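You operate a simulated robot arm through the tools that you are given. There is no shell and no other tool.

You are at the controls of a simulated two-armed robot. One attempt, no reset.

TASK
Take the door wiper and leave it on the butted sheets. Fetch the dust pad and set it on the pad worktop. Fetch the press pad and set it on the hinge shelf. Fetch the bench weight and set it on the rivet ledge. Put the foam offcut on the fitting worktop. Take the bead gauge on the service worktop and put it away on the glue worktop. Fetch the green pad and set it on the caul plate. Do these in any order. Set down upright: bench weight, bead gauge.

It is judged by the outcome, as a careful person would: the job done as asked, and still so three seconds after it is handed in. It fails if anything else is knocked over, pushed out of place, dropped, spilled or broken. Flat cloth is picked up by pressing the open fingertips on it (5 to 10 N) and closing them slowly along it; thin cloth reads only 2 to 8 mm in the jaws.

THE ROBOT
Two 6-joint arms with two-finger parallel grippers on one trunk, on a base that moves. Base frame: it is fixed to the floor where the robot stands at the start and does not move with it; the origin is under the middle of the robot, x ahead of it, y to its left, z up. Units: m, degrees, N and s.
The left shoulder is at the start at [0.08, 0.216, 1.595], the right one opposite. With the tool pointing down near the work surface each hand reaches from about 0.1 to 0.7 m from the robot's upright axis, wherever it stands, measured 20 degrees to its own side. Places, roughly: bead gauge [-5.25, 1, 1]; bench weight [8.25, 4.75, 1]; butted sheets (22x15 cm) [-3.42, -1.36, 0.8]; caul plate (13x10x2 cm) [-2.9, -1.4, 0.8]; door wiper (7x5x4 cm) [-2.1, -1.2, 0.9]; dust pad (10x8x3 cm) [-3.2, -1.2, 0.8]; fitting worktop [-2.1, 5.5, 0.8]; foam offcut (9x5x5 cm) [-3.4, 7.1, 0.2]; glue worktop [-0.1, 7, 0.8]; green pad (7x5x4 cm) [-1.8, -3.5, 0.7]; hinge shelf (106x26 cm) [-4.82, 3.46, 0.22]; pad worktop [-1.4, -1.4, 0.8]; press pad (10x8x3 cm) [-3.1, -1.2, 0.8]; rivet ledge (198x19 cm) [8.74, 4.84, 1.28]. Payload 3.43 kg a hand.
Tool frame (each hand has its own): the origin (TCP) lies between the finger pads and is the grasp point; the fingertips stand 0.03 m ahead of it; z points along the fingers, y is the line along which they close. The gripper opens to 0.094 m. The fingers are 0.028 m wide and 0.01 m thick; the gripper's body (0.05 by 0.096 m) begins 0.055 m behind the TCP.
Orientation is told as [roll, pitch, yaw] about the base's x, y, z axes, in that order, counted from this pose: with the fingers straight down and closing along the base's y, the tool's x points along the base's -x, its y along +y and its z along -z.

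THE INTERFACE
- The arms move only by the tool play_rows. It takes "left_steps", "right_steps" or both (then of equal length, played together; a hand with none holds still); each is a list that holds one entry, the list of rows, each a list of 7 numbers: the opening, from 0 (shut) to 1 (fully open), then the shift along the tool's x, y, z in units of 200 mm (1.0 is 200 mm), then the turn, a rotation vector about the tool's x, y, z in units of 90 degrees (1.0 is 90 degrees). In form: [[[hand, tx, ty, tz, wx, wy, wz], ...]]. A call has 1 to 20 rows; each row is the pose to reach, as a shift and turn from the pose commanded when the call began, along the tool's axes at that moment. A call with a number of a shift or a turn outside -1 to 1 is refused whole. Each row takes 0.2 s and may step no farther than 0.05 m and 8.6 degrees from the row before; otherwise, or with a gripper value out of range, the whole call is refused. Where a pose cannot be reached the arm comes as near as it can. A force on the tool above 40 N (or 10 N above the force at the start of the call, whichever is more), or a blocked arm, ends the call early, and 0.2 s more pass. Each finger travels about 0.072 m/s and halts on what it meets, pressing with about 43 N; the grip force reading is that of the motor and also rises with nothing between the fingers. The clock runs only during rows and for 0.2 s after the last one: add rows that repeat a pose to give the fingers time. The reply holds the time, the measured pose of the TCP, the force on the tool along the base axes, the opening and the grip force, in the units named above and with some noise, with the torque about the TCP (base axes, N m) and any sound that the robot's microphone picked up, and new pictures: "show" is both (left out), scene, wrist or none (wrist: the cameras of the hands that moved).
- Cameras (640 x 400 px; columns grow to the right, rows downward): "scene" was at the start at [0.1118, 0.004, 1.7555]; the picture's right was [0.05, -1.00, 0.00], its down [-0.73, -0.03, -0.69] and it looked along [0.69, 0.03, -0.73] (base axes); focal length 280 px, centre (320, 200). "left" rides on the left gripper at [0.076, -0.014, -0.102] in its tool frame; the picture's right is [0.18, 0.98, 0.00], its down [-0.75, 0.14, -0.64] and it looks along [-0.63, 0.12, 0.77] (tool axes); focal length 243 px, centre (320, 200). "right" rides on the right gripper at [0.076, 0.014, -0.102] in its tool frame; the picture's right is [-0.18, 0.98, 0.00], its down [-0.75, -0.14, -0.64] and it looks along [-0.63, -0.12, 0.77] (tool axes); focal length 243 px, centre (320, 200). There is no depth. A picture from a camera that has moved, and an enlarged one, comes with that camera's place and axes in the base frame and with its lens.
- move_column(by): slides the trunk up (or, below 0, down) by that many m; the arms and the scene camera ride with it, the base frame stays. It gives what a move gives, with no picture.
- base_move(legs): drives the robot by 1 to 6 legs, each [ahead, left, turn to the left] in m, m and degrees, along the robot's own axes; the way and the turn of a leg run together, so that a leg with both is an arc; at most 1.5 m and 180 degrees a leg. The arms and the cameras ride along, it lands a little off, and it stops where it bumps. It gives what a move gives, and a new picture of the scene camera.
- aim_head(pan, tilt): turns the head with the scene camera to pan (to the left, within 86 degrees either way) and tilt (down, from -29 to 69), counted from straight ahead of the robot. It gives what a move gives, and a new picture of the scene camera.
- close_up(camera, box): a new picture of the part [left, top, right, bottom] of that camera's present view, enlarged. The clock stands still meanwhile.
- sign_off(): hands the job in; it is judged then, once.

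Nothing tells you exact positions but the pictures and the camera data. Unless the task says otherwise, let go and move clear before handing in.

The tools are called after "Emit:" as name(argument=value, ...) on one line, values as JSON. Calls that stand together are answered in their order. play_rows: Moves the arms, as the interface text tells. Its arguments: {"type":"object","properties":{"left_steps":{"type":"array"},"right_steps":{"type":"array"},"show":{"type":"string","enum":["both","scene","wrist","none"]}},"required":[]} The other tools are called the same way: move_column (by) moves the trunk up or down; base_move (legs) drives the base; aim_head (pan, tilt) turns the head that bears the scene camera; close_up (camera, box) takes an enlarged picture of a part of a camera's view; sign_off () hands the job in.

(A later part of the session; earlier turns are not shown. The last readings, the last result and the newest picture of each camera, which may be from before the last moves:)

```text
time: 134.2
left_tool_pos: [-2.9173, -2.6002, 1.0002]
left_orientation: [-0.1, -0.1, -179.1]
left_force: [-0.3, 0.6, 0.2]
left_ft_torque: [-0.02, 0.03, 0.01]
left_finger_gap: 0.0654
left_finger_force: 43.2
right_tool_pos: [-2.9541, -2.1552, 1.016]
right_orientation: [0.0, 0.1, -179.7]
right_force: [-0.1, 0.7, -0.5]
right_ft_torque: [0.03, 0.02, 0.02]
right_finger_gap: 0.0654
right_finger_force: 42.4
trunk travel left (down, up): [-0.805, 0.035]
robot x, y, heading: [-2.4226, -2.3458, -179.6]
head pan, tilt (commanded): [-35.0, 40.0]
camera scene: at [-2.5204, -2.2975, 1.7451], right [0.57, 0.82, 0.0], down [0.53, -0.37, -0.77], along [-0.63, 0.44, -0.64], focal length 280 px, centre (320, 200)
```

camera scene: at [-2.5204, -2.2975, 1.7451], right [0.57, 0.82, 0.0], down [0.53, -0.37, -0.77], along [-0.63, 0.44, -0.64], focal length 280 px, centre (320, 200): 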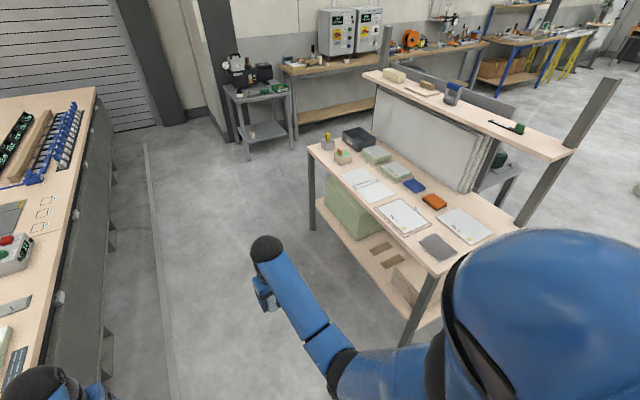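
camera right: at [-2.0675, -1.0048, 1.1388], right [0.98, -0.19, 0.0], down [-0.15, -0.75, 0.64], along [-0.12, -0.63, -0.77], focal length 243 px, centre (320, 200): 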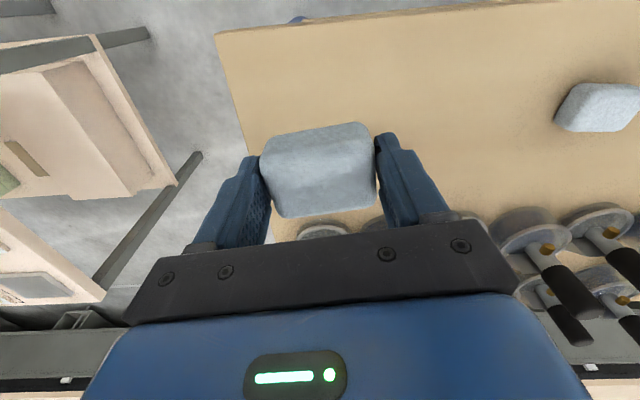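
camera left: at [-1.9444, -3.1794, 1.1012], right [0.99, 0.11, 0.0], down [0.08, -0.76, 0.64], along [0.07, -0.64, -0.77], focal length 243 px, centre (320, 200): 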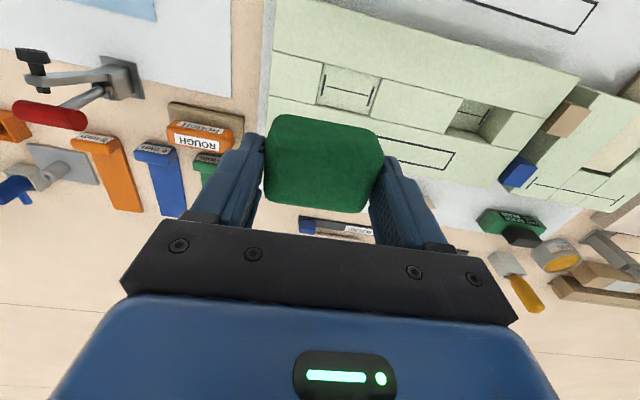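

Emit:
close_up(camera="scene", box=[300, 60, 600, 260])

```text
2.00 times, centred on (450, 160) of scene
camera zoom: at [-2.5204, -2.2975, 1.7451], right [0.57, 0.82, 0.0], down [0.53, -0.37, -0.77], along [-0.63, 0.44, -0.64], focal length 559 px, centre (60, 280)
```

zoom: 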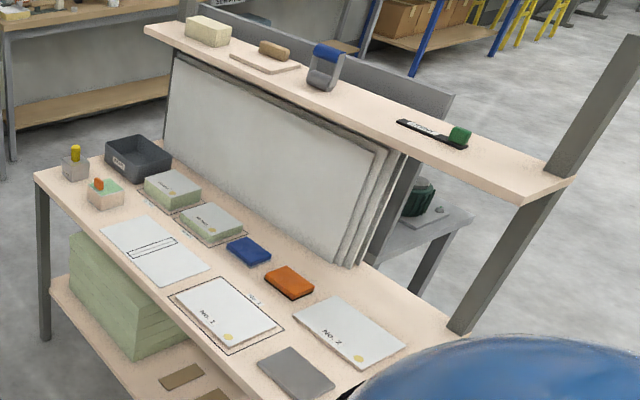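

I see the cart clearly: caul plate (dark grey) at the SE corner, butted sheets mid-west, blue dust pad and orange press pad further back below the upper shelf. I'll drive alongside, facing west, with the cart on my right.

Emit:
base_move(legs=[[0.68, 0, -6], [0, -0.22, 0]])

Emit:
aim_head(pan=-70, tilt=45)

```text
time: 139.2
left_tool_pos: [-3.5935, -2.3124, 0.9997]
left_orientation: [-0.3, 0.0, 175.5]
left_force: [-0.8, -0.8, -1.0]
left_ft_torque: [0.03, -0.01, 0.04]
left_finger_gap: 0.0654
left_finger_force: 43.4
right_tool_pos: [-3.5883, -1.8638, 1.0166]
right_orientation: [-0.2, 0.0, 174.8]
right_force: [0.3, -0.2, -0.6]
right_ft_torque: [0.05, -0.03, 0.05]
right_finger_gap: 0.0656
right_finger_force: 43.3
trunk travel left (down, up): [-0.805, 0.035]
robot x, y, heading: [-3.0765, -2.1022, 174.5]
head pan, tilt (commanded): [-35.0, 40.0]
camera scene: at [-3.1712, -2.0502, 1.7453], right [0.65, 0.76, 0.0], down [0.49, -0.41, -0.77], along [-0.59, 0.5, -0.64], focal length 280 px, centre (320, 200)
```

scene: 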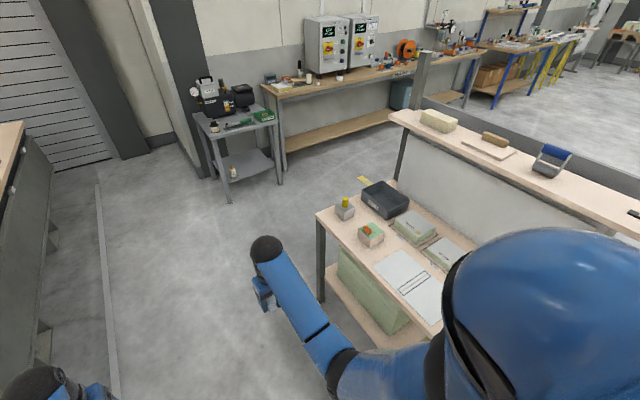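

```text
time: 140.2
left_tool_pos: [-3.5943, -2.307, 1.0009]
left_orientation: [-0.1, -0.1, 175.6]
left_force: [0.4, 1.5, 0.1]
left_ft_torque: [-0.01, 0.01, -0.01]
left_finger_gap: 0.0654
left_finger_force: 42.8
right_tool_pos: [-3.5885, -1.8599, 1.016]
right_orientation: [0.1, 0.0, 174.9]
right_force: [-0.3, 0.6, -0.6]
right_ft_torque: [-0.02, 0.0, 0.02]
right_finger_gap: 0.0654
right_finger_force: 43.7
trunk travel left (down, up): [-0.805, 0.035]
robot x, y, heading: [-3.0756, -2.0999, 174.9]
head pan, tilt (commanded): [-70.0, 45.0]
camera scene: at [-3.1269, -2.0183, 1.7377], right [0.97, 0.26, 0.0], down [0.18, -0.68, -0.71], along [-0.18, 0.68, -0.71], focal length 280 px, centre (320, 200)
```

scene: 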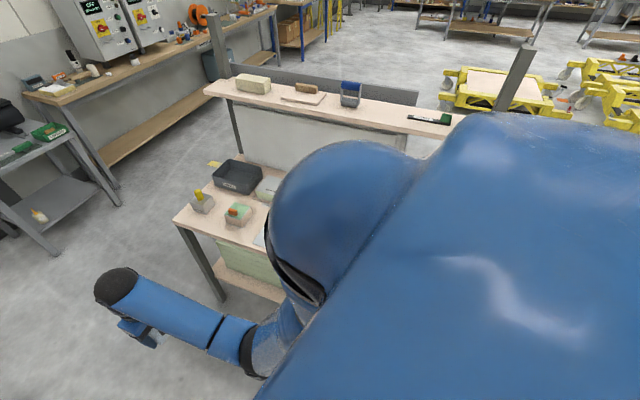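

The cart is turned about -6°, and the robot is now parallel to it. I'll close the gap to about 5 cm, lower the trunk 8 cm and swing the right hand (wiper) toward the butted sheets.

Emit:
base_move(legs=[[0, -0.12, 0]])

Emit:
move_column(by=-0.08)

Emit:
play_rows(right_steps=[[[0, 0.1, -0.2, 0, 0, 0, 0.09], [0, 0.2, -0.4, 0, 0, 0, 0.18], [0, 0.3, -0.6, 0, 0, 0, 0.27], [0, 0.4, -0.8, 0, 0, 0, 0.36], [0, 0.5, -1.0, 0, 0, 0, 0.45], [0, 0.5, -1.0, 0, 0, 0, 0.5], [0, 0.5, -1.0, 0, 0, 0, 0.5]]], show="wrist")

```text
time: 141.4
left_tool_pos: [-3.5821, -2.195, 0.9982]
left_orientation: [-0.3, 0.0, 175.7]
left_force: [-0.5, -0.9, -0.2]
left_ft_torque: [0.03, 0.04, 0.0]
left_finger_gap: 0.0653
left_finger_force: 42.7
right_tool_pos: [-3.5786, -1.7485, 1.0165]
right_orientation: [-0.2, 0.1, 175.0]
right_force: [-0.3, -0.3, -0.1]
right_ft_torque: [0.01, -0.01, -0.01]
right_finger_gap: 0.0654
right_finger_force: 43.1
trunk travel left (down, up): [-0.805, 0.035]
robot x, y, heading: [-3.0665, -1.9835, 174.9]
head pan, tilt (commanded): [-70.0, 45.0]
camera scene: at [-3.117, -1.9092, 1.7381], right [0.97, 0.26, 0.0], down [0.18, -0.68, -0.71], along [-0.18, 0.69, -0.7], focal length 280 px, centre (320, 200)
```

scene: 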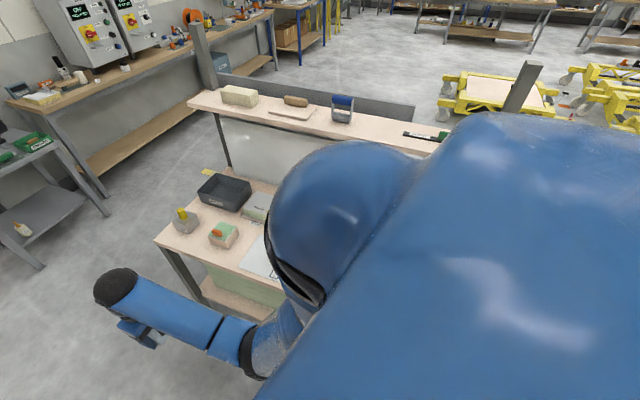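

```text
time: 142.6
left_tool_pos: [-3.5821, -2.1927, 0.9197]
left_orientation: [-0.1, 0.0, 175.6]
left_force: [-0.6, -0.8, -0.2]
left_ft_torque: [0.03, 0.02, -0.01]
left_finger_gap: 0.0652
left_finger_force: 43.3
right_tool_pos: [-3.5779, -1.7445, 0.9364]
right_orientation: [-0.1, 0.0, 175.1]
right_force: [-0.6, -0.4, 0.0]
right_ft_torque: [0.02, 0.01, 0.0]
right_finger_gap: 0.0653
right_finger_force: 43.5
trunk travel left (down, up): [-0.725, 0.115]
robot x, y, heading: [-3.0666, -1.9812, 174.7]
head pan, tilt (commanded): [-70.0, 45.0]
```

```text
time: 144.2
left_tool_pos: [-3.5826, -2.1914, 0.9182]
left_orientation: [-0.1, -0.1, 175.6]
left_force: [-0.9, -0.2, -0.6]
left_ft_torque: [0.04, 0.04, 0.04]
left_finger_gap: 0.0655
left_finger_force: 42.9
right_tool_pos: [-3.4612, -1.5542, 0.9359]
right_orientation: [0.1, 0.0, 130.1]
right_force: [-0.3, 0.1, -0.4]
right_ft_torque: [0.0, 0.02, 0.0]
right_finger_gap: 0.0653
right_finger_force: 43.0
trunk travel left (down, up): [-0.725, 0.115]
robot x, y, heading: [-3.0662, -1.9846, 175.0]
head pan, tilt (commanded): [-70.0, 45.0]
camera right: at [-3.4242, -1.6204, 1.0374], right [-0.87, -0.49, 0.0], down [-0.38, 0.67, 0.64], along [-0.31, 0.56, -0.77], focal length 243 px, centre (320, 200)
```

right: 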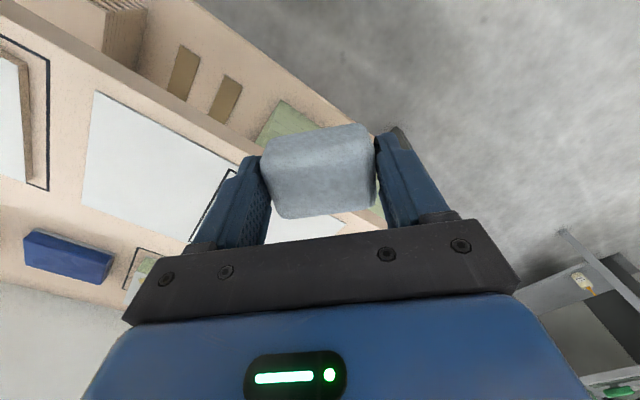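

I can see the sheet joint near my target point (-3.42, -1.36). I'll move the wiper above it and turn to align with the cart.

Emit:
play_rows(right_steps=[[[0, -0.1, -0.13, 0, 0, 0, 0.085], [0, -0.2, -0.26, 0, 0, 0, 0.17], [0, -0.3, -0.39, 0, 0, 0, 0.255], [0, -0.4, -0.52, 0, 0, 0, 0.34], [0, -0.5, -0.65, 0, 0, 0, 0.425], [0, -0.61, -0.783, 0, 0, 0, 0.5], [0, -0.61, -0.783, 0, 0, 0, 0.5]]], show="both")

```text
time: 145.8
left_tool_pos: [-3.583, -2.1916, 0.9187]
left_orientation: [-0.2, -0.1, 175.6]
left_force: [-0.4, 0.4, -0.9]
left_ft_torque: [0.01, -0.01, -0.03]
left_finger_gap: 0.0651
left_finger_force: 42.8
right_tool_pos: [-3.42, -1.3607, 0.9357]
right_orientation: [0.0, -0.1, 85.0]
right_force: [-0.1, 0.2, 0.5]
right_ft_torque: [0.0, 0.03, 0.0]
right_finger_gap: 0.0653
right_finger_force: 43.4
trunk travel left (down, up): [-0.725, 0.115]
robot x, y, heading: [-3.0663, -1.9829, 174.7]
head pan, tilt (commanded): [-70.0, 45.0]
camera scene: at [-3.1163, -1.9024, 1.6578], right [0.97, 0.26, 0.0], down [0.18, -0.68, -0.71], along [-0.18, 0.68, -0.71], focal length 280 px, centre (320, 200)
camera right: at [-3.4424, -1.4349, 1.0378], right [-0.96, 0.27, 0.0], down [0.21, 0.74, 0.64], along [0.17, 0.62, -0.77], focal length 243 px, centre (320, 200)
```

scene: 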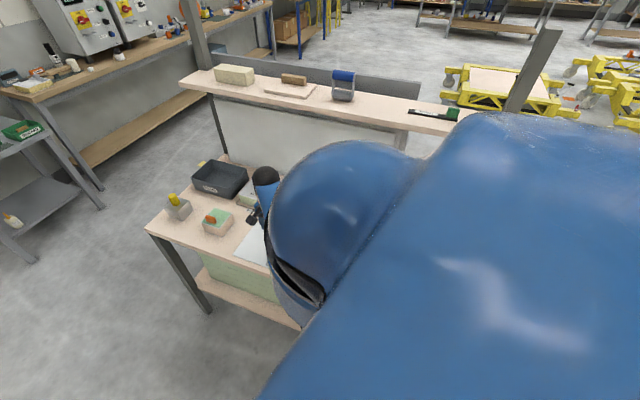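
right: 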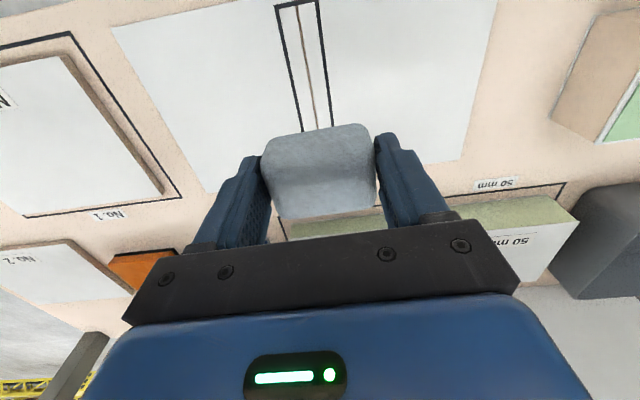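

The wiper hovers right over the joint of the sheets. I'll lower it gently.

Emit:
play_rows(right_steps=[[[0, 0, 0, 0.15, 0, 0, 0], [0, 0, 0, 0.3, 0, 0, 0], [0, 0, 0, 0.35, 0, 0, 0], [0, 0, 0, 0.4, 0, 0, 0], [0, 0, 0, 0.4, 0, 0, 0]]], show="wrist")

```text
time: 147.0
left_tool_pos: [-3.5835, -2.1913, 0.9188]
left_orientation: [0.1, 0.0, 175.7]
left_force: [-0.4, 0.3, -0.3]
left_ft_torque: [-0.01, 0.03, 0.0]
left_finger_gap: 0.0652
left_finger_force: 43.3
right_tool_pos: [-3.4201, -1.3598, 0.8562]
right_orientation: [0.0, 0.1, 85.1]
right_force: [1.0, 0.6, -0.4]
right_ft_torque: [0.01, 0.0, 0.0]
right_finger_gap: 0.0653
right_finger_force: 42.8
trunk travel left (down, up): [-0.725, 0.115]
robot x, y, heading: [-3.0664, -1.984, 175.0]
head pan, tilt (commanded): [-70.0, 45.0]
camera right: at [-3.4425, -1.434, 0.9566], right [-0.96, 0.27, 0.0], down [0.21, 0.74, 0.64], along [0.17, 0.62, -0.77], focal length 243 px, centre (320, 200)
```

right: 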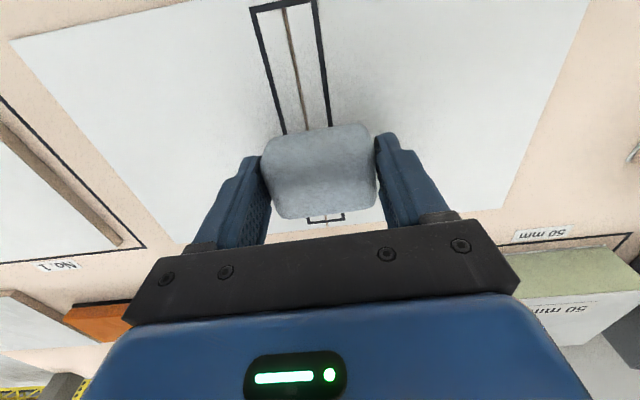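

Centred nicely. I'll continue down slowly to contact.

Emit:
play_rows(right_steps=[[[0, 0, 0, 0.03, 0, 0, 0], [0, 0, 0, 0.05, 0, 0, 0], [0, 0, 0, 0.065, 0, 0, 0], [0, 0, 0, 0.08, 0, 0, 0], [0, 0, 0, 0.09, 0, 0, 0]]], show="wrist")

```text
time: 148.2
left_tool_pos: [-3.5832, -2.1918, 0.919]
left_orientation: [-0.1, 0.1, 175.5]
left_force: [0.4, 1.0, -0.5]
left_ft_torque: [0.03, 0.03, -0.02]
left_finger_gap: 0.0652
left_finger_force: 43.0
right_tool_pos: [-3.4204, -1.3601, 0.8386]
right_orientation: [0.0, 0.0, 85.1]
right_force: [-0.8, 0.4, 3.2]
right_ft_torque: [0.01, -0.06, -0.01]
right_finger_gap: 0.0651
right_finger_force: 42.5
trunk travel left (down, up): [-0.725, 0.115]
robot x, y, heading: [-3.0671, -1.982, 175.0]
head pan, tilt (commanded): [-70.0, 45.0]
camera right: at [-3.4418, -1.4337, 0.9406], right [-0.96, 0.27, 0.0], down [0.21, 0.74, 0.64], along [0.17, 0.62, -0.77], focal length 243 px, centre (320, 200)
```

right: 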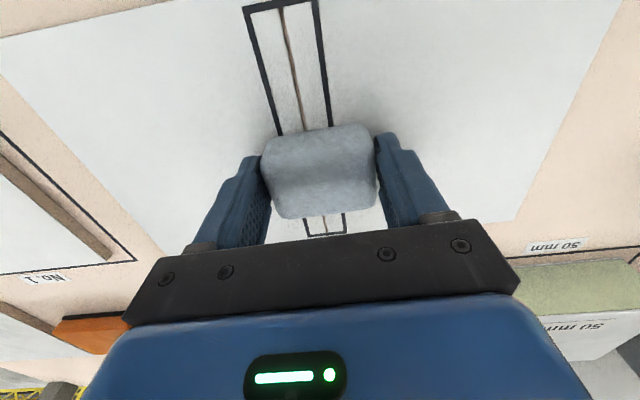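

Contact is felt (≈3 N). I'll release and lift straight up.

Emit:
play_rows(right_steps=[[[0.8, 0, 0, 0.005, 0, 0, 0], [1, 0, 0, 0.005, 0, 0, 0], [1, 0, 0, 0.005, 0, 0, 0], [1, 0, 0, -0.1, 0, 0, 0], [1, 0, 0, -0.25, 0, 0, 0], [1, 0, 0, -0.4, 0, 0, 0], [1, 0, 0, -0.45, 0, 0, 0]]], show="wrist")

```text
time: 149.8
left_tool_pos: [-3.5843, -2.192, 0.9199]
left_orientation: [0.1, -0.1, 175.6]
left_force: [0.4, -0.6, -0.5]
left_ft_torque: [-0.03, 0.01, 0.03]
left_finger_gap: 0.0653
left_finger_force: 43.0
right_tool_pos: [-3.4193, -1.3596, 0.9289]
right_orientation: [-0.1, 0.0, 85.1]
right_force: [-0.6, 0.0, -0.2]
right_ft_torque: [0.04, -0.01, -0.01]
right_finger_gap: 0.0941
right_finger_force: 0.1
trunk travel left (down, up): [-0.725, 0.115]
robot x, y, heading: [-3.0682, -1.9844, 174.9]
head pan, tilt (commanded): [-70.0, 45.0]
camera right: at [-3.4411, -1.4332, 1.0311], right [-0.96, 0.27, 0.0], down [0.21, 0.74, 0.64], along [0.17, 0.62, -0.77], focal length 243 px, centre (320, 200)
```

right: 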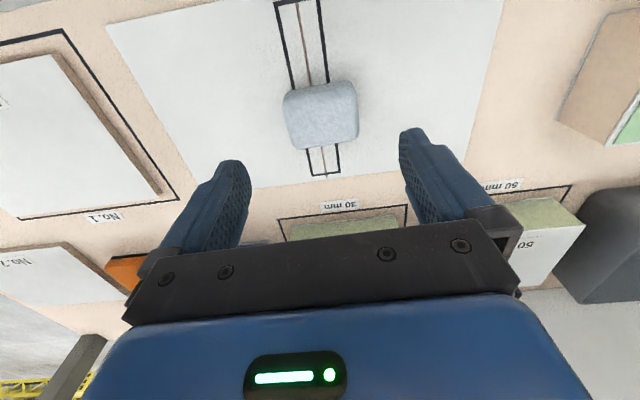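

The wiper rests centred on the joint. Next, the right hand moves east to look at the orange press pad.

Emit:
play_rows(right_steps=[[[1, -0.05, -0.2, 0, 0, 0, 0], [1, -0.1, -0.4, 0, 0, 0, 0], [1, -0.15, -0.6, 0, 0, 0, 0], [1, -0.2, -0.8, 0, 0, 0, 0], [1, -0.25, -1.0, 0, 0, 0, 0], [1, -0.25, -1.0, 0, 0, 0, 0]]], show="wrist")

Emit:
play_rows(right_steps=[[[1, 0, -0.2, 0, 0, 0, 0], [1, 0, -0.4, 0, 0, 0, 0], [1, 0, -0.6, 0, 0, 0, 0], [1, 0, -0.6, 0, 0, 0, 0]]], show="both")

```text
time: 151.2
left_tool_pos: [-3.5832, -2.191, 0.9185]
left_orientation: [-0.1, 0.2, 175.6]
left_force: [-0.2, 0.2, -0.7]
left_ft_torque: [-0.04, 0.01, 0.0]
left_finger_gap: 0.0651
left_finger_force: 42.8
right_tool_pos: [-3.218, -1.3273, 0.9285]
right_orientation: [-0.1, 0.1, 85.0]
right_force: [0.0, -0.2, 0.6]
right_ft_torque: [0.03, -0.03, -0.03]
right_finger_gap: 0.0938
right_finger_force: 0.0
trunk travel left (down, up): [-0.725, 0.115]
robot x, y, heading: [-3.0699, -1.9835, 174.9]
head pan, tilt (commanded): [-70.0, 45.0]
camera right: at [-3.2403, -1.401, 1.0297], right [-0.96, 0.27, 0.0], down [0.2, 0.74, 0.64], along [0.17, 0.62, -0.77], focal length 243 px, centre (320, 200)
```

right: 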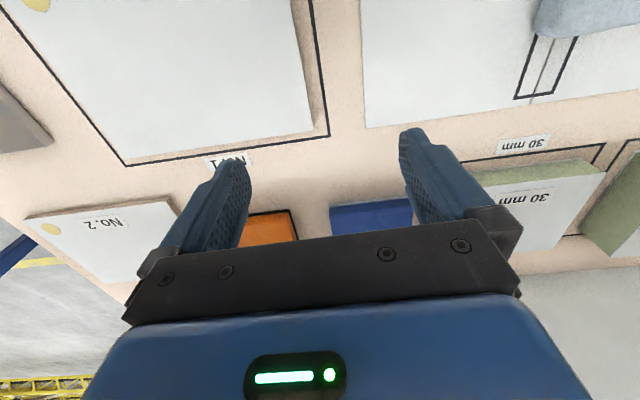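

```text
time: 152.2
left_tool_pos: [-3.5835, -2.192, 0.9202]
left_orientation: [0.1, 0.0, 175.7]
left_force: [0.5, -0.4, -1.5]
left_ft_torque: [0.02, 0.01, -0.01]
left_finger_gap: 0.065
left_finger_force: 42.7
right_tool_pos: [-3.0961, -1.3343, 0.9283]
right_orientation: [0.0, 0.1, 85.2]
right_force: [-0.5, -0.2, 0.2]
right_ft_torque: [-0.02, -0.01, 0.02]
right_finger_gap: 0.094
right_finger_force: 0.1
trunk travel left (down, up): [-0.725, 0.115]
robot x, y, heading: [-3.0687, -1.9821, 174.6]
head pan, tilt (commanded): [-70.0, 45.0]
camera scene: at [-3.1164, -1.902, 1.6578], right [0.97, 0.26, 0.0], down [0.18, -0.68, -0.71], along [-0.18, 0.68, -0.71], focal length 280 px, centre (320, 200)
camera right: at [-3.1182, -1.4094, 1.0301], right [-0.96, 0.27, 0.0], down [0.21, 0.74, 0.64], along [0.17, 0.62, -0.77], focal length 243 px, centre (320, 200)
```

scene: 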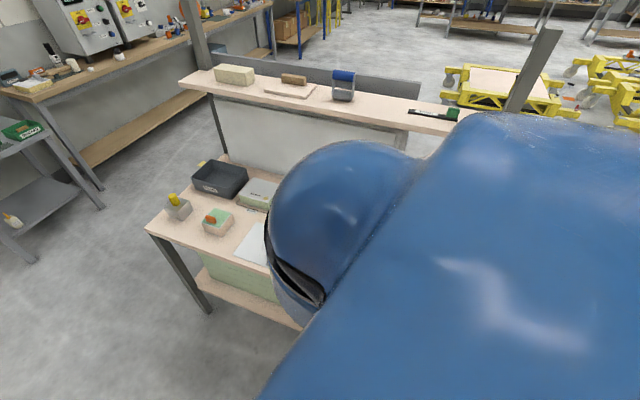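
right: 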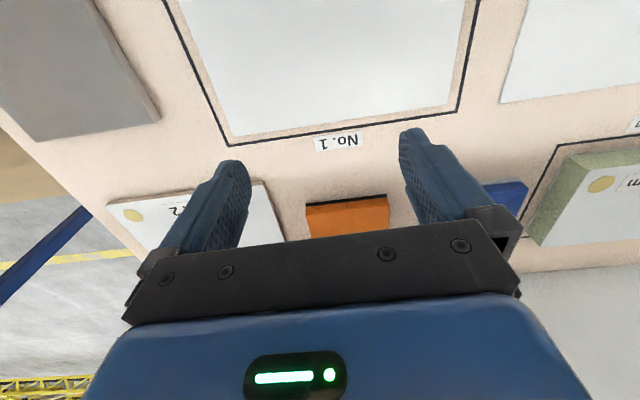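

The orange press pad is 10 cm along x, so I must grip it across its 8 cm (north–south) side. I'll nudge the base 5 cm closer, lower the trunk 4 cm, and turn the right hand by 90°.

Emit:
base_move(legs=[[0, -0.05, -0.8]])

Emit:
move_column(by=-0.03)

Emit:
play_rows(right_steps=[[[1, 0, 0, 0, 0, 0, -0.09], [1, 0, 0, 0, 0, 0, -0.18], [1, 0, 0, 0, 0, 0, -0.27], [1, 0, 0, 0, 0, 0, -0.36], [1, 0, 0, 0, 0, 0, -0.45], [1, 0, 0, 0, 0, 0, -0.54], [1, 0, 0, 0, 0, 0, -0.63], [1, 0, 0, 0, 0, 0, -0.72], [1, 0, 0, 0, 0, 0, -0.81], [1, 0, 0, 0, 0, 0, -0.9], [1, 0, 0, 0, 0, 0, -0.98], [1, 0, 0, 0, 0, 0, -0.98]]], show="both")

```text
time: 153.1
left_tool_pos: [-3.5819, -2.1442, 0.9172]
left_orientation: [-0.5, 0.0, 174.9]
left_force: [-0.4, -0.4, -1.1]
left_ft_torque: [0.09, -0.03, 0.0]
left_finger_gap: 0.065
left_finger_force: 43.5
right_tool_pos: [-3.084, -1.2938, 0.9334]
right_orientation: [0.2, -0.3, 84.3]
right_force: [-0.1, -1.1, 1.8]
right_ft_torque: [0.05, -0.02, -0.01]
right_finger_gap: 0.0942
right_finger_force: 0.1
trunk travel left (down, up): [-0.725, 0.115]
robot x, y, heading: [-3.063, -1.9379, 174.3]
head pan, tilt (commanded): [-70.0, 45.0]
camera scene: at [-3.1118, -1.8657, 1.6585], right [0.97, 0.24, 0.0], down [0.17, -0.68, -0.71], along [-0.17, 0.69, -0.7], focal length 280 px, centre (320, 200)
```

scene: 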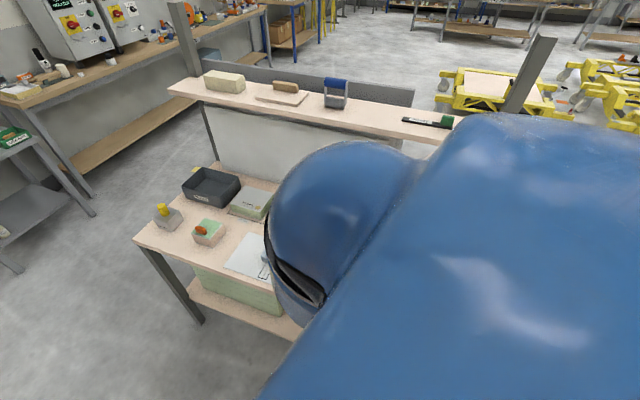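

```text
time: 153.9
left_tool_pos: [-3.5806, -2.1384, 0.8888]
left_orientation: [-0.1, 0.0, 174.8]
left_force: [-0.3, -0.2, -0.5]
left_ft_torque: [-0.02, -0.04, 0.03]
left_finger_gap: 0.0655
left_finger_force: 43.1
right_tool_pos: [-3.0854, -1.2878, 0.8995]
right_orientation: [0.0, 0.0, 84.2]
right_force: [-1.1, 0.0, -0.2]
right_ft_torque: [0.02, -0.03, 0.0]
right_finger_gap: 0.0938
right_finger_force: 0.0
trunk travel left (down, up): [-0.695, 0.145]
robot x, y, heading: [-3.0609, -1.9343, 174.1]
head pan, tilt (commanded): [-70.0, 45.0]
```

```text
time: 156.5
left_tool_pos: [-3.5807, -2.1376, 0.8896]
left_orientation: [0.1, 0.0, 174.8]
left_force: [0.4, -0.8, 0.1]
left_ft_torque: [0.01, 0.01, -0.03]
left_finger_gap: 0.0653
left_finger_force: 43.5
right_tool_pos: [-3.0826, -1.2862, 0.8985]
right_orientation: [0.0, 0.0, 172.6]
right_force: [0.1, 0.3, -0.2]
right_ft_torque: [0.02, 0.01, 0.02]
right_finger_gap: 0.0941
right_finger_force: 0.0
trunk travel left (down, up): [-0.695, 0.145]
robot x, y, heading: [-3.0611, -1.9367, 174.2]
head pan, tilt (commanded): [-70.0, 45.0]
camera scene: at [-3.1104, -1.8528, 1.6278], right [0.97, 0.25, 0.0], down [0.17, -0.69, -0.71], along [-0.17, 0.69, -0.71], focal length 280 px, centre (320, 200)
camera right: at [-3.0107, -1.3098, 1.0005], right [-0.31, -0.95, 0.0], down [-0.73, 0.24, 0.64], along [-0.61, 0.2, -0.77], focal length 243 px, centre (320, 200)
```

scene: 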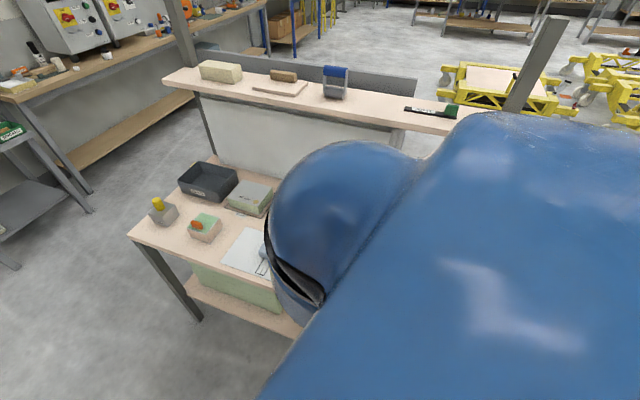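
right: 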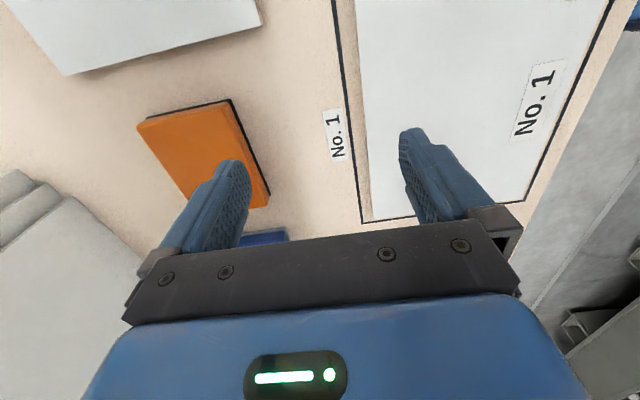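

The pad centre is near (-3.09, -1.187), yawed about -7°. I'll move the hand above it and look again.

Emit:
play_rows(right_steps=[[[1, -0.04, -0.2, 0, 0, 0, 0], [1, -0.08, -0.4, 0, 0, 0, 0], [1, -0.1, -0.486, 0, 0, 0, 0], [1, -0.1, -0.486, 0, 0, 0, 0]]], show="wrist")

```text
time: 157.5
left_tool_pos: [-3.5817, -2.1376, 0.8891]
left_orientation: [-0.1, 0.0, 174.9]
left_force: [-0.1, -0.2, -0.6]
left_ft_torque: [0.02, 0.01, -0.01]
left_finger_gap: 0.0652
left_finger_force: 43.5
right_tool_pos: [-3.0904, -1.1872, 0.8988]
right_orientation: [0.0, -0.1, 172.6]
right_force: [0.8, 0.0, -0.2]
right_ft_torque: [0.0, 0.01, 0.03]
right_finger_gap: 0.0939
right_finger_force: 0.0
trunk travel left (down, up): [-0.695, 0.145]
robot x, y, heading: [-3.0624, -1.9364, 174.2]
head pan, tilt (commanded): [-70.0, 45.0]
camera right: at [-3.0182, -1.2096, 1.001], right [-0.31, -0.95, 0.0], down [-0.73, 0.24, 0.64], along [-0.61, 0.2, -0.77], focal length 243 px, centre (320, 200)
```

right: 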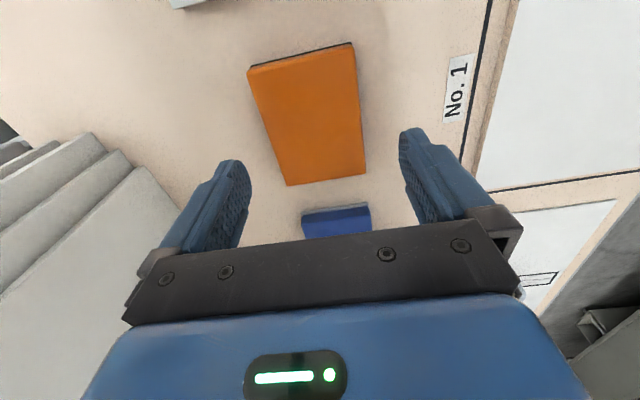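

Nearly centred. I'll shift 5 mm and lower to just above the pad for a final check.

Emit:
play_rows(right_steps=[[[1, 0.005, -0.025, 0.05, 0, 0, 0], [1, 0.005, -0.025, 0.13, 0, 0, 0], [1, 0.005, -0.025, 0.13, 0, 0, 0]]], show="wrist")

```text
time: 158.3
left_tool_pos: [-3.5809, -2.1361, 0.889]
left_orientation: [0.0, 0.0, 174.9]
left_force: [-0.5, -0.1, -1.5]
left_ft_torque: [-0.01, 0.0, 0.01]
left_finger_gap: 0.0652
left_finger_force: 42.9
right_tool_pos: [-3.0897, -1.1817, 0.8747]
right_orientation: [0.0, 0.0, 172.5]
right_force: [-0.7, 0.6, -0.3]
right_ft_torque: [0.0, -0.03, 0.02]
right_finger_gap: 0.0938
right_finger_force: 0.0
trunk travel left (down, up): [-0.695, 0.145]
robot x, y, heading: [-3.0607, -1.9319, 174.1]
head pan, tilt (commanded): [-70.0, 45.0]
camera right: at [-3.0164, -1.2047, 0.9751], right [-0.31, -0.95, 0.0], down [-0.73, 0.24, 0.64], along [-0.61, 0.2, -0.77], focal length 243 px, centre (320, 200)
```

right: 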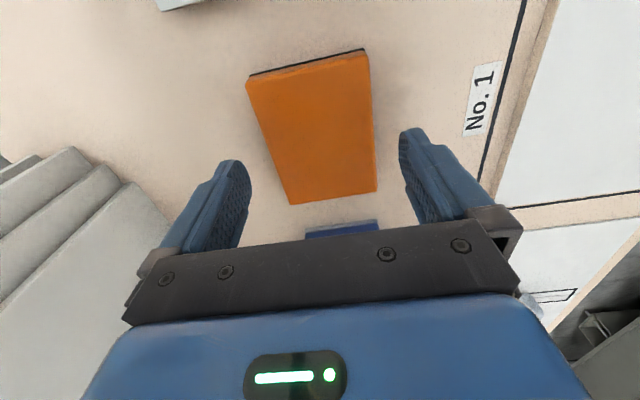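

Centred between the fingers. Lowering to grip height and closing.

Emit:
play_rows(right_steps=[[[1, 0.02, 0, 0.08, 0, 0, 0], [1, 0.02, 0, 0.15, 0, 0, 0], [1, 0.02, 0, 0.19, 0, 0, 0], [0.7, 0.02, 0, 0.19, 0, 0, 0], [0, 0.02, 0, 0.19, 0, 0, 0], [0, 0.02, 0, 0.19, 0, 0, 0], [0, 0.02, 0, 0.19, 0, 0, 0]]], show="wrist")

```text
time: 159.9
left_tool_pos: [-3.5803, -2.1362, 0.8904]
left_orientation: [0.1, 0.1, 174.9]
left_force: [-0.6, -0.5, -0.3]
left_ft_torque: [-0.01, -0.01, -0.02]
left_finger_gap: 0.0652
left_finger_force: 43.0
right_tool_pos: [-3.0848, -1.1831, 0.8337]
right_orientation: [0.1, 0.0, 172.5]
right_force: [-0.5, 0.3, 0.0]
right_ft_torque: [0.04, -0.09, 0.04]
right_finger_gap: 0.0745
right_finger_force: 43.2
trunk travel left (down, up): [-0.695, 0.145]
robot x, y, heading: [-3.0642, -1.9371, 173.9]
head pan, tilt (commanded): [-70.0, 45.0]
camera right: at [-3.0123, -1.2066, 0.9361], right [-0.31, -0.95, 0.0], down [-0.73, 0.24, 0.64], along [-0.61, 0.2, -0.77], focal length 243 px, centre (320, 200)
```

right: 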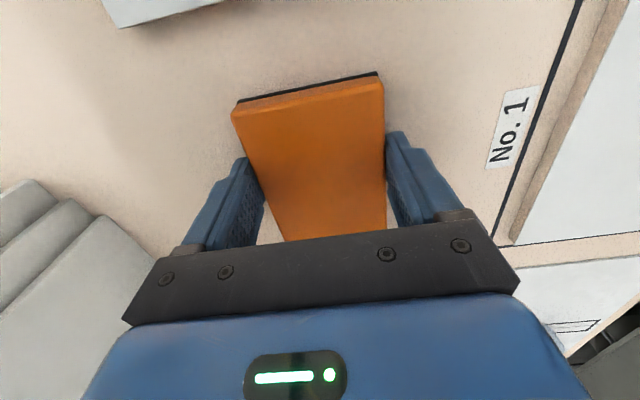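

Gripped the press pad (74.5 mm). I'll lift it 6 cm, then strafe the base away south so the hand leaves the cart.

Emit:
play_rows(right_steps=[[[0, 0, 0, -0.1, 0, 0, 0], [0, 0, 0, -0.2, 0, 0, 0], [0, 0, 0, -0.3, 0, 0, 0], [0, 0, 0.2, -0.3, 0, 0, 0], [0, 0, 0.4, -0.3, 0, 0, 0], [0, 0, 0.6, -0.3, 0, 0, 0], [0, 0, 0.6, -0.3, 0, 0, 0]]], show="wrist")

Emit:
base_move(legs=[[0, 0.35, 0]])

```text
time: 161.5
left_tool_pos: [-3.5806, -2.1367, 0.8895]
left_orientation: [0.1, -0.1, 174.8]
left_force: [0.5, 0.4, -0.7]
left_ft_torque: [-0.03, 0.0, 0.01]
left_finger_gap: 0.0652
left_finger_force: 43.3
right_tool_pos: [-3.1001, -1.3046, 0.8943]
right_orientation: [0.1, -0.1, 172.4]
right_force: [-0.2, 0.1, -1.3]
right_ft_torque: [-0.02, -0.04, 0.02]
right_finger_gap: 0.0745
right_finger_force: 43.0
trunk travel left (down, up): [-0.695, 0.145]
robot x, y, heading: [-3.0576, -1.9351, 174.1]
head pan, tilt (commanded): [-70.0, 45.0]
camera right: at [-3.0279, -1.327, 0.9959], right [-0.31, -0.95, 0.0], down [-0.73, 0.24, 0.64], along [-0.61, 0.2, -0.77], focal length 243 px, centre (320, 200)
```

right: 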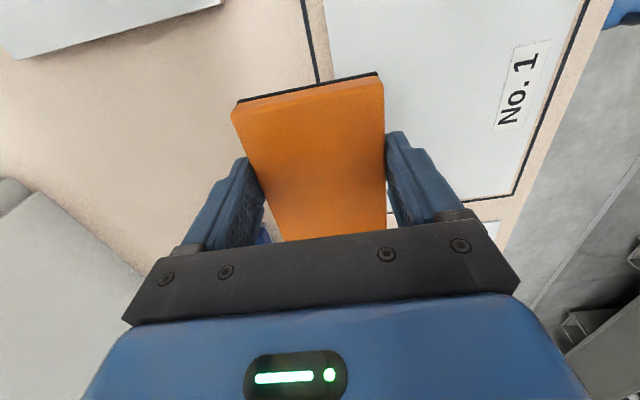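

```text
time: 163.8
left_tool_pos: [-3.6163, -2.4871, 0.89]
left_orientation: [0.1, 0.0, 174.9]
left_force: [-0.2, 0.7, 0.5]
left_ft_torque: [-0.01, 0.01, 0.0]
left_finger_gap: 0.0654
left_finger_force: 43.5
right_tool_pos: [-3.1355, -1.6547, 0.8926]
right_orientation: [0.2, 0.1, 172.5]
right_force: [0.4, 0.1, -1.6]
right_ft_torque: [-0.01, 0.0, -0.01]
right_finger_gap: 0.0745
right_finger_force: 43.2
trunk travel left (down, up): [-0.695, 0.145]
robot x, y, heading: [-3.0968, -2.2863, 174.1]
head pan, tilt (commanded): [-70.0, 45.0]
camera scene: at [-3.146, -2.2023, 1.6276], right [0.97, 0.24, 0.0], down [0.17, -0.69, -0.71], along [-0.17, 0.68, -0.71], focal length 280 px, centre (320, 200)
```

scene: 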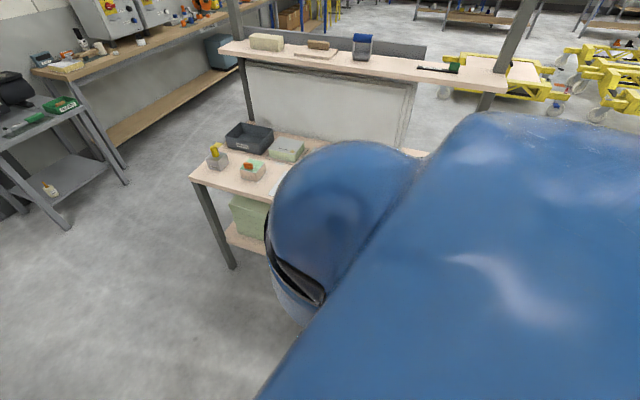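

Now I bring the right arm back to the front.

Emit:
play_rows(right_steps=[[[0, -0.16, 0.16, 0, 0, 0, 0], [0, -0.32, 0.32, 0, 0, 0, 0], [0, -0.48, 0.48, 0, 0, 0, 0], [0, -0.64, 0.64, 0, 0, 0, 0], [0, -0.8, 0.8, 0, 0, 0, 0], [0, -0.96, 0.96, 0, 0, 0, 0]]], show="none")

Emit:
play_rows(right_steps=[[[0, -0.16, 0.16, 0, 0, 0, 0], [0, -0.32, 0.32, 0, 0, 0, 0], [0, -0.48, 0.48, 0, 0, 0, 0], [0, -0.64, 0.64, 0, 0, 0, 0], [0, -0.8, 0.8, 0, 0, 0, 0], [0, -0.96, 0.96, 0, 0, 0, 0]]], show="none")

Emit:
aim_head(pan=0, tilt=40)

```text
time: 165.2
left_tool_pos: [-3.6168, -2.489, 0.8893]
left_orientation: [-0.1, 0.1, 174.8]
left_force: [-0.7, 0.3, -0.2]
left_ft_torque: [0.01, 0.01, 0.0]
left_finger_gap: 0.0653
left_finger_force: 43.1
right_tool_pos: [-3.3532, -1.8233, 0.8929]
right_orientation: [0.0, 0.0, 172.4]
right_force: [-0.2, 0.3, -2.0]
right_ft_torque: [0.0, -0.01, 0.0]
right_finger_gap: 0.0744
right_finger_force: 43.1
trunk travel left (down, up): [-0.695, 0.145]
robot x, y, heading: [-3.0988, -2.2871, 174.4]
head pan, tilt (commanded): [-70.0, 45.0]
```

```text
time: 166.6
left_tool_pos: [-3.618, -2.4897, 0.888]
left_orientation: [-0.2, 0.1, 174.9]
left_force: [0.1, -0.7, 0.1]
left_ft_torque: [-0.04, -0.04, 0.01]
left_finger_gap: 0.0654
left_finger_force: 43.0
right_tool_pos: [-3.5677, -1.9884, 0.8946]
right_orientation: [0.0, 0.1, 172.5]
right_force: [0.0, -0.7, -2.5]
right_ft_torque: [-0.02, -0.01, -0.01]
right_finger_gap: 0.0744
right_finger_force: 42.8
trunk travel left (down, up): [-0.695, 0.145]
robot x, y, heading: [-3.0968, -2.2876, 174.5]
head pan, tilt (commanded): [-70.0, 45.0]
```

```text
time: 168.0
left_tool_pos: [-3.6165, -2.4893, 0.8888]
left_orientation: [0.0, 0.0, 174.9]
left_force: [0.2, -0.5, -0.4]
left_ft_torque: [0.02, -0.01, -0.04]
left_finger_gap: 0.0653
left_finger_force: 42.7
right_tool_pos: [-3.5664, -1.9864, 0.8957]
right_orientation: [0.0, 0.0, 172.6]
right_force: [0.2, 0.2, -1.5]
right_ft_torque: [0.0, -0.01, 0.01]
right_finger_gap: 0.0746
right_finger_force: 43.1
trunk travel left (down, up): [-0.695, 0.145]
robot x, y, heading: [-3.0948, -2.2878, 174.3]
head pan, tilt (commanded): [0.0, 40.0]
camera scene: at [-3.2112, -2.2753, 1.635], right [0.1, 0.99, 0.0], down [0.64, -0.07, -0.77], along [-0.76, 0.08, -0.64], focal length 280 px, centre (320, 200)
```

scene: 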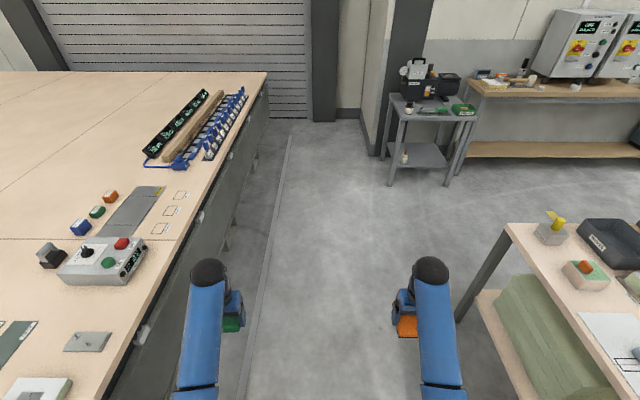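

The west end of the corridor is open, useful later. Now I turn 180° in place to face east, so the left hand (green pad) is on the cart's side.

Emit:
base_move(legs=[[0, 0, 90], [0, 0, 90]])

Emit:
aim_head(pan=60, tilt=45)

```text
time: 176.0
left_tool_pos: [-2.578, -2.0885, 0.8887]
left_orientation: [0.0, 0.0, -5.4]
left_force: [0.7, 0.1, -0.5]
left_ft_torque: [0.0, 0.02, 0.01]
left_finger_gap: 0.0654
left_finger_force: 43.1
right_tool_pos: [-2.6296, -2.59, 0.8937]
right_orientation: [0.0, 0.0, -7.7]
right_force: [-0.7, 0.3, -0.9]
right_ft_torque: [0.02, 0.01, 0.0]
right_finger_gap: 0.0746
right_finger_force: 43.3
trunk travel left (down, up): [-0.695, 0.145]
robot x, y, heading: [-3.0978, -2.2885, -6.0]
head pan, tilt (commanded): [0.0, 40.0]
camera scene: at [-2.9813, -2.2998, 1.635], right [-0.11, -0.99, 0.0], down [-0.64, 0.07, -0.77], along [0.76, -0.08, -0.64], focal length 280 px, centre (320, 200)
```

scene: 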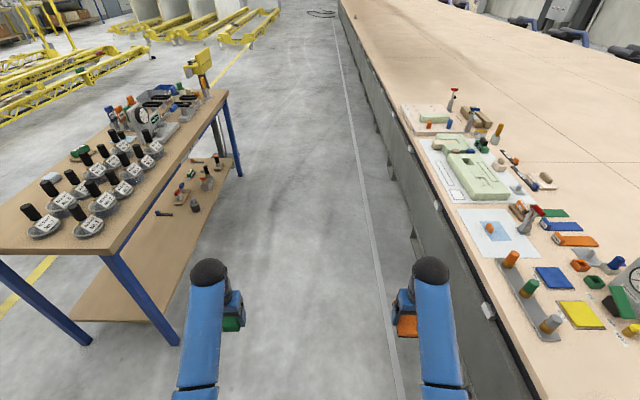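

```text
time: 177.3
left_tool_pos: [-2.5777, -2.0894, 0.8887]
left_orientation: [0.0, -0.1, -5.4]
left_force: [0.2, -0.4, -0.5]
left_ft_torque: [0.06, 0.01, 0.01]
left_finger_gap: 0.0653
left_finger_force: 43.3
right_tool_pos: [-2.6308, -2.5899, 0.8947]
right_orientation: [-0.1, 0.0, -7.7]
right_force: [-0.3, -0.1, -1.6]
right_ft_torque: [-0.05, 0.02, 0.0]
right_finger_gap: 0.0741
right_finger_force: 42.9
trunk travel left (down, up): [-0.695, 0.145]
robot x, y, heading: [-3.0944, -2.2905, -6.2]
head pan, tilt (commanded): [60.0, 45.0]
camera scene: at [-3.0179, -2.2249, 1.6278], right [0.81, -0.59, 0.0], down [-0.42, -0.57, -0.71], along [0.42, 0.57, -0.71], focal length 280 px, centre (320, 200)
```

scene: 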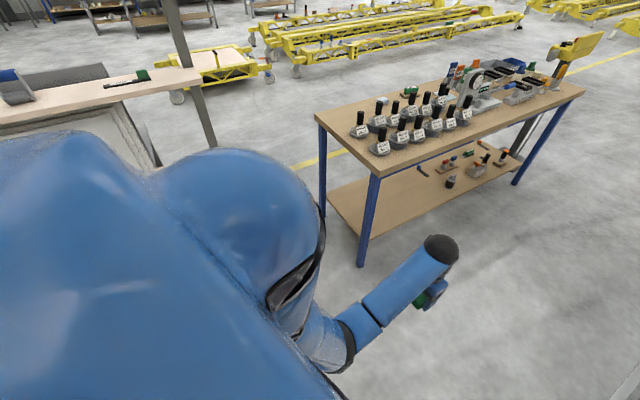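

I'll strafe left toward the cart, raise the trunk 5 cm and swing the left hand with the green pad over the caul plate in two moves.

Emit:
base_move(legs=[[0, 0.33, 0]])

Emit:
move_column(by=0.05)

Emit:
play_rows(left_steps=[[[0, 0.16, 0.1, 0, 0, 0, -0.085], [0, 0.32, 0.2, 0, 0, 0, -0.17], [0, 0.48, 0.3, 0, 0, 0, -0.255], [0, 0.64, 0.4, 0, 0, 0, -0.34], [0, 0.8, 0.5, 0, 0, 0, -0.425], [0, 0.96, 0.6, 0, 0, 0, -0.5], [0, 0.96, 0.6, 0, 0, 0, -0.5]]], show="wrist")

```text
time: 179.5
left_tool_pos: [-2.5438, -1.7629, 0.8894]
left_orientation: [0.2, 0.0, -5.3]
left_force: [-0.6, -0.4, -0.8]
left_ft_torque: [0.04, -0.01, 0.01]
left_finger_gap: 0.0654
left_finger_force: 42.9
right_tool_pos: [-2.5956, -2.2643, 0.8938]
right_orientation: [0.1, 0.0, -7.7]
right_force: [0.1, 0.1, -1.5]
right_ft_torque: [0.01, 0.01, 0.0]
right_finger_gap: 0.0744
right_finger_force: 43.4
trunk travel left (down, up): [-0.695, 0.145]
robot x, y, heading: [-3.0632, -1.9637, -6.2]
head pan, tilt (commanded): [60.0, 45.0]
camera scene: at [-2.9838, -1.9012, 1.6279], right [0.81, -0.59, 0.0], down [-0.42, -0.57, -0.71], along [0.42, 0.57, -0.71], focal length 280 px, centre (320, 200)
```

scene: 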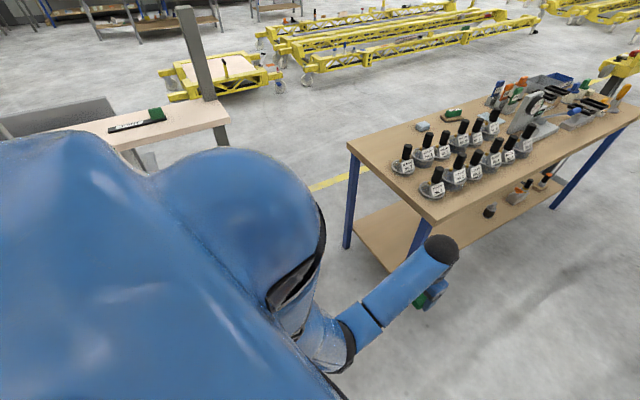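

```text
time: 180.4
left_tool_pos: [-2.5439, -1.7612, 0.9393]
left_orientation: [0.0, 0.1, -5.3]
left_force: [-1.0, 0.0, -0.3]
left_ft_torque: [0.03, -0.01, 0.03]
left_finger_gap: 0.0653
left_finger_force: 43.2
right_tool_pos: [-2.5947, -2.2626, 0.9454]
right_orientation: [0.0, 0.0, -7.8]
right_force: [0.7, 0.7, -1.1]
right_ft_torque: [-0.01, 0.05, 0.0]
right_finger_gap: 0.0745
right_finger_force: 43.0
trunk travel left (down, up): [-0.745, 0.095]
robot x, y, heading: [-3.0633, -1.9618, -6.1]
head pan, tilt (commanded): [60.0, 45.0]
```

```text
time: 182.0
left_tool_pos: [-2.7251, -1.6249, 0.9403]
left_orientation: [-0.1, 0.1, 39.8]
left_force: [-0.2, -0.1, -1.4]
left_ft_torque: [0.01, 0.01, 0.01]
left_finger_gap: 0.0652
left_finger_force: 43.4
right_tool_pos: [-2.5952, -2.2628, 0.9437]
right_orientation: [0.1, 0.0, -7.7]
right_force: [0.8, 0.6, -1.3]
right_ft_torque: [-0.01, 0.04, -0.01]
right_finger_gap: 0.0742
right_finger_force: 43.0
trunk travel left (down, up): [-0.745, 0.095]
robot x, y, heading: [-3.062, -1.9629, -5.9]
head pan, tilt (commanded): [60.0, 45.0]
camera left: at [-2.775, -1.6837, 1.0433], right [-0.77, 0.64, 0.0], down [0.49, 0.59, 0.64], along [0.41, 0.49, -0.77], focal length 243 px, centre (320, 200)
```

left: 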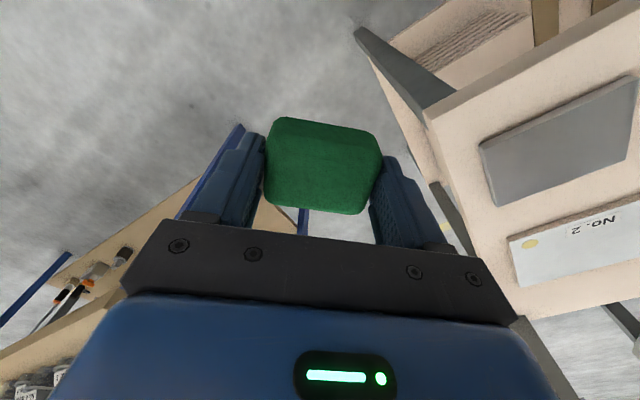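

The caul plate's centre is about (-2.884, -1.436). I'll continue the swing toward it.

Emit:
play_rows(left_steps=[[[0, 0, 0.17, 0, 0, 0, -0.085], [0, 0, 0.34, 0, 0, 0, -0.17], [0, 0, 0.51, 0, 0, 0, -0.255], [0, 0, 0.68, 0, 0, 0, -0.34], [0, 0, 0.85, 0, 0, 0, -0.425], [0, 0, 1.0, 0, 0, 0, -0.49], [0, 0, 1.0, 0, 0, 0, -0.49]]], show="wrist")

```text
time: 183.6
left_tool_pos: [-2.8523, -1.4699, 0.9398]
left_orientation: [0.0, 0.1, 83.9]
left_force: [0.3, -0.4, -0.9]
left_ft_torque: [-0.02, 0.05, -0.03]
left_finger_gap: 0.0654
left_finger_force: 43.2
right_tool_pos: [-2.5954, -2.2634, 0.9445]
right_orientation: [-0.1, -0.1, -7.8]
right_force: [0.1, -1.0, -2.3]
right_ft_torque: [0.01, -0.02, 0.0]
right_finger_gap: 0.0745
right_finger_force: 43.0
trunk travel left (down, up): [-0.745, 0.095]
robot x, y, heading: [-3.0607, -1.9601, -6.1]
head pan, tilt (commanded): [60.0, 45.0]
camera left: at [-2.8458, -1.5485, 1.0426], right [-1.0, -0.08, 0.0], down [-0.06, 0.76, 0.64], along [-0.05, 0.64, -0.77], focal length 243 px, centre (320, 200)
```

left: 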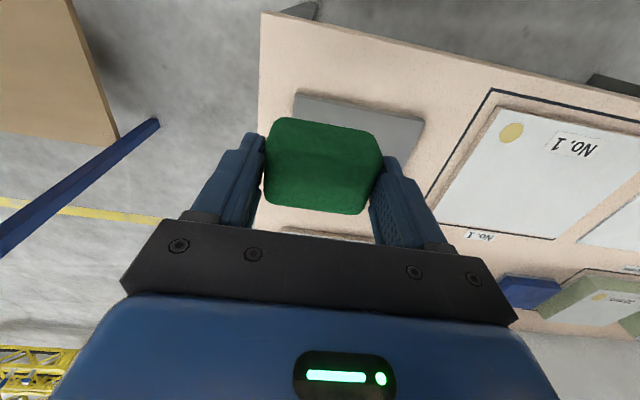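

I'll centre over the plate and lower to about 1 cm above it.

Emit:
play_rows(left_steps=[[[0, -0.1, 0.1, 0, 0, 0, 0], [0, -0.195, 0.19, 0, 0, 0, 0], [0, -0.195, 0.19, 0.15, 0, 0, 0], [0, -0.195, 0.19, 0.3, 0, 0, 0], [0, -0.195, 0.19, 0.34, 0, 0, 0], [0, -0.195, 0.19, 0.34, 0, 0, 0]]], show="wrist")

```text
time: 185.0
left_tool_pos: [-2.8847, -1.429, 0.8721]
left_orientation: [0.0, 0.0, 83.7]
left_force: [0.3, 0.5, -0.7]
left_ft_torque: [0.0, -0.01, -0.01]
left_finger_gap: 0.0654
left_finger_force: 43.5
right_tool_pos: [-2.596, -2.2623, 0.9447]
right_orientation: [0.0, 0.0, -7.8]
right_force: [-0.2, -0.1, -1.0]
right_ft_torque: [0.01, 0.01, -0.02]
right_finger_gap: 0.0748
right_finger_force: 43.1
trunk travel left (down, up): [-0.745, 0.095]
robot x, y, heading: [-3.0599, -1.964, -6.0]
head pan, tilt (commanded): [60.0, 45.0]
camera left: at [-2.8795, -1.5069, 0.9747], right [-1.0, -0.08, 0.0], down [-0.06, 0.76, 0.64], along [-0.05, 0.64, -0.77], focal length 243 px, centre (320, 200)
```

left: 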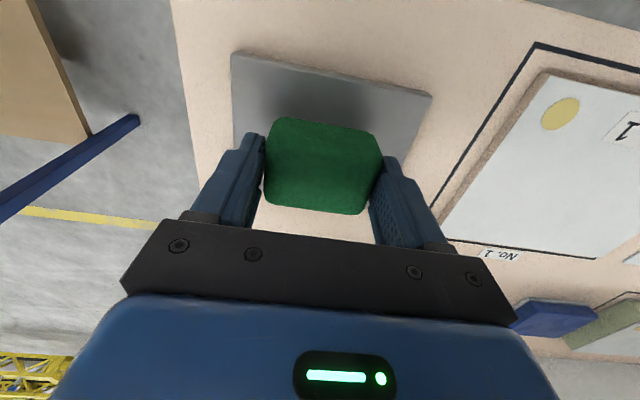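

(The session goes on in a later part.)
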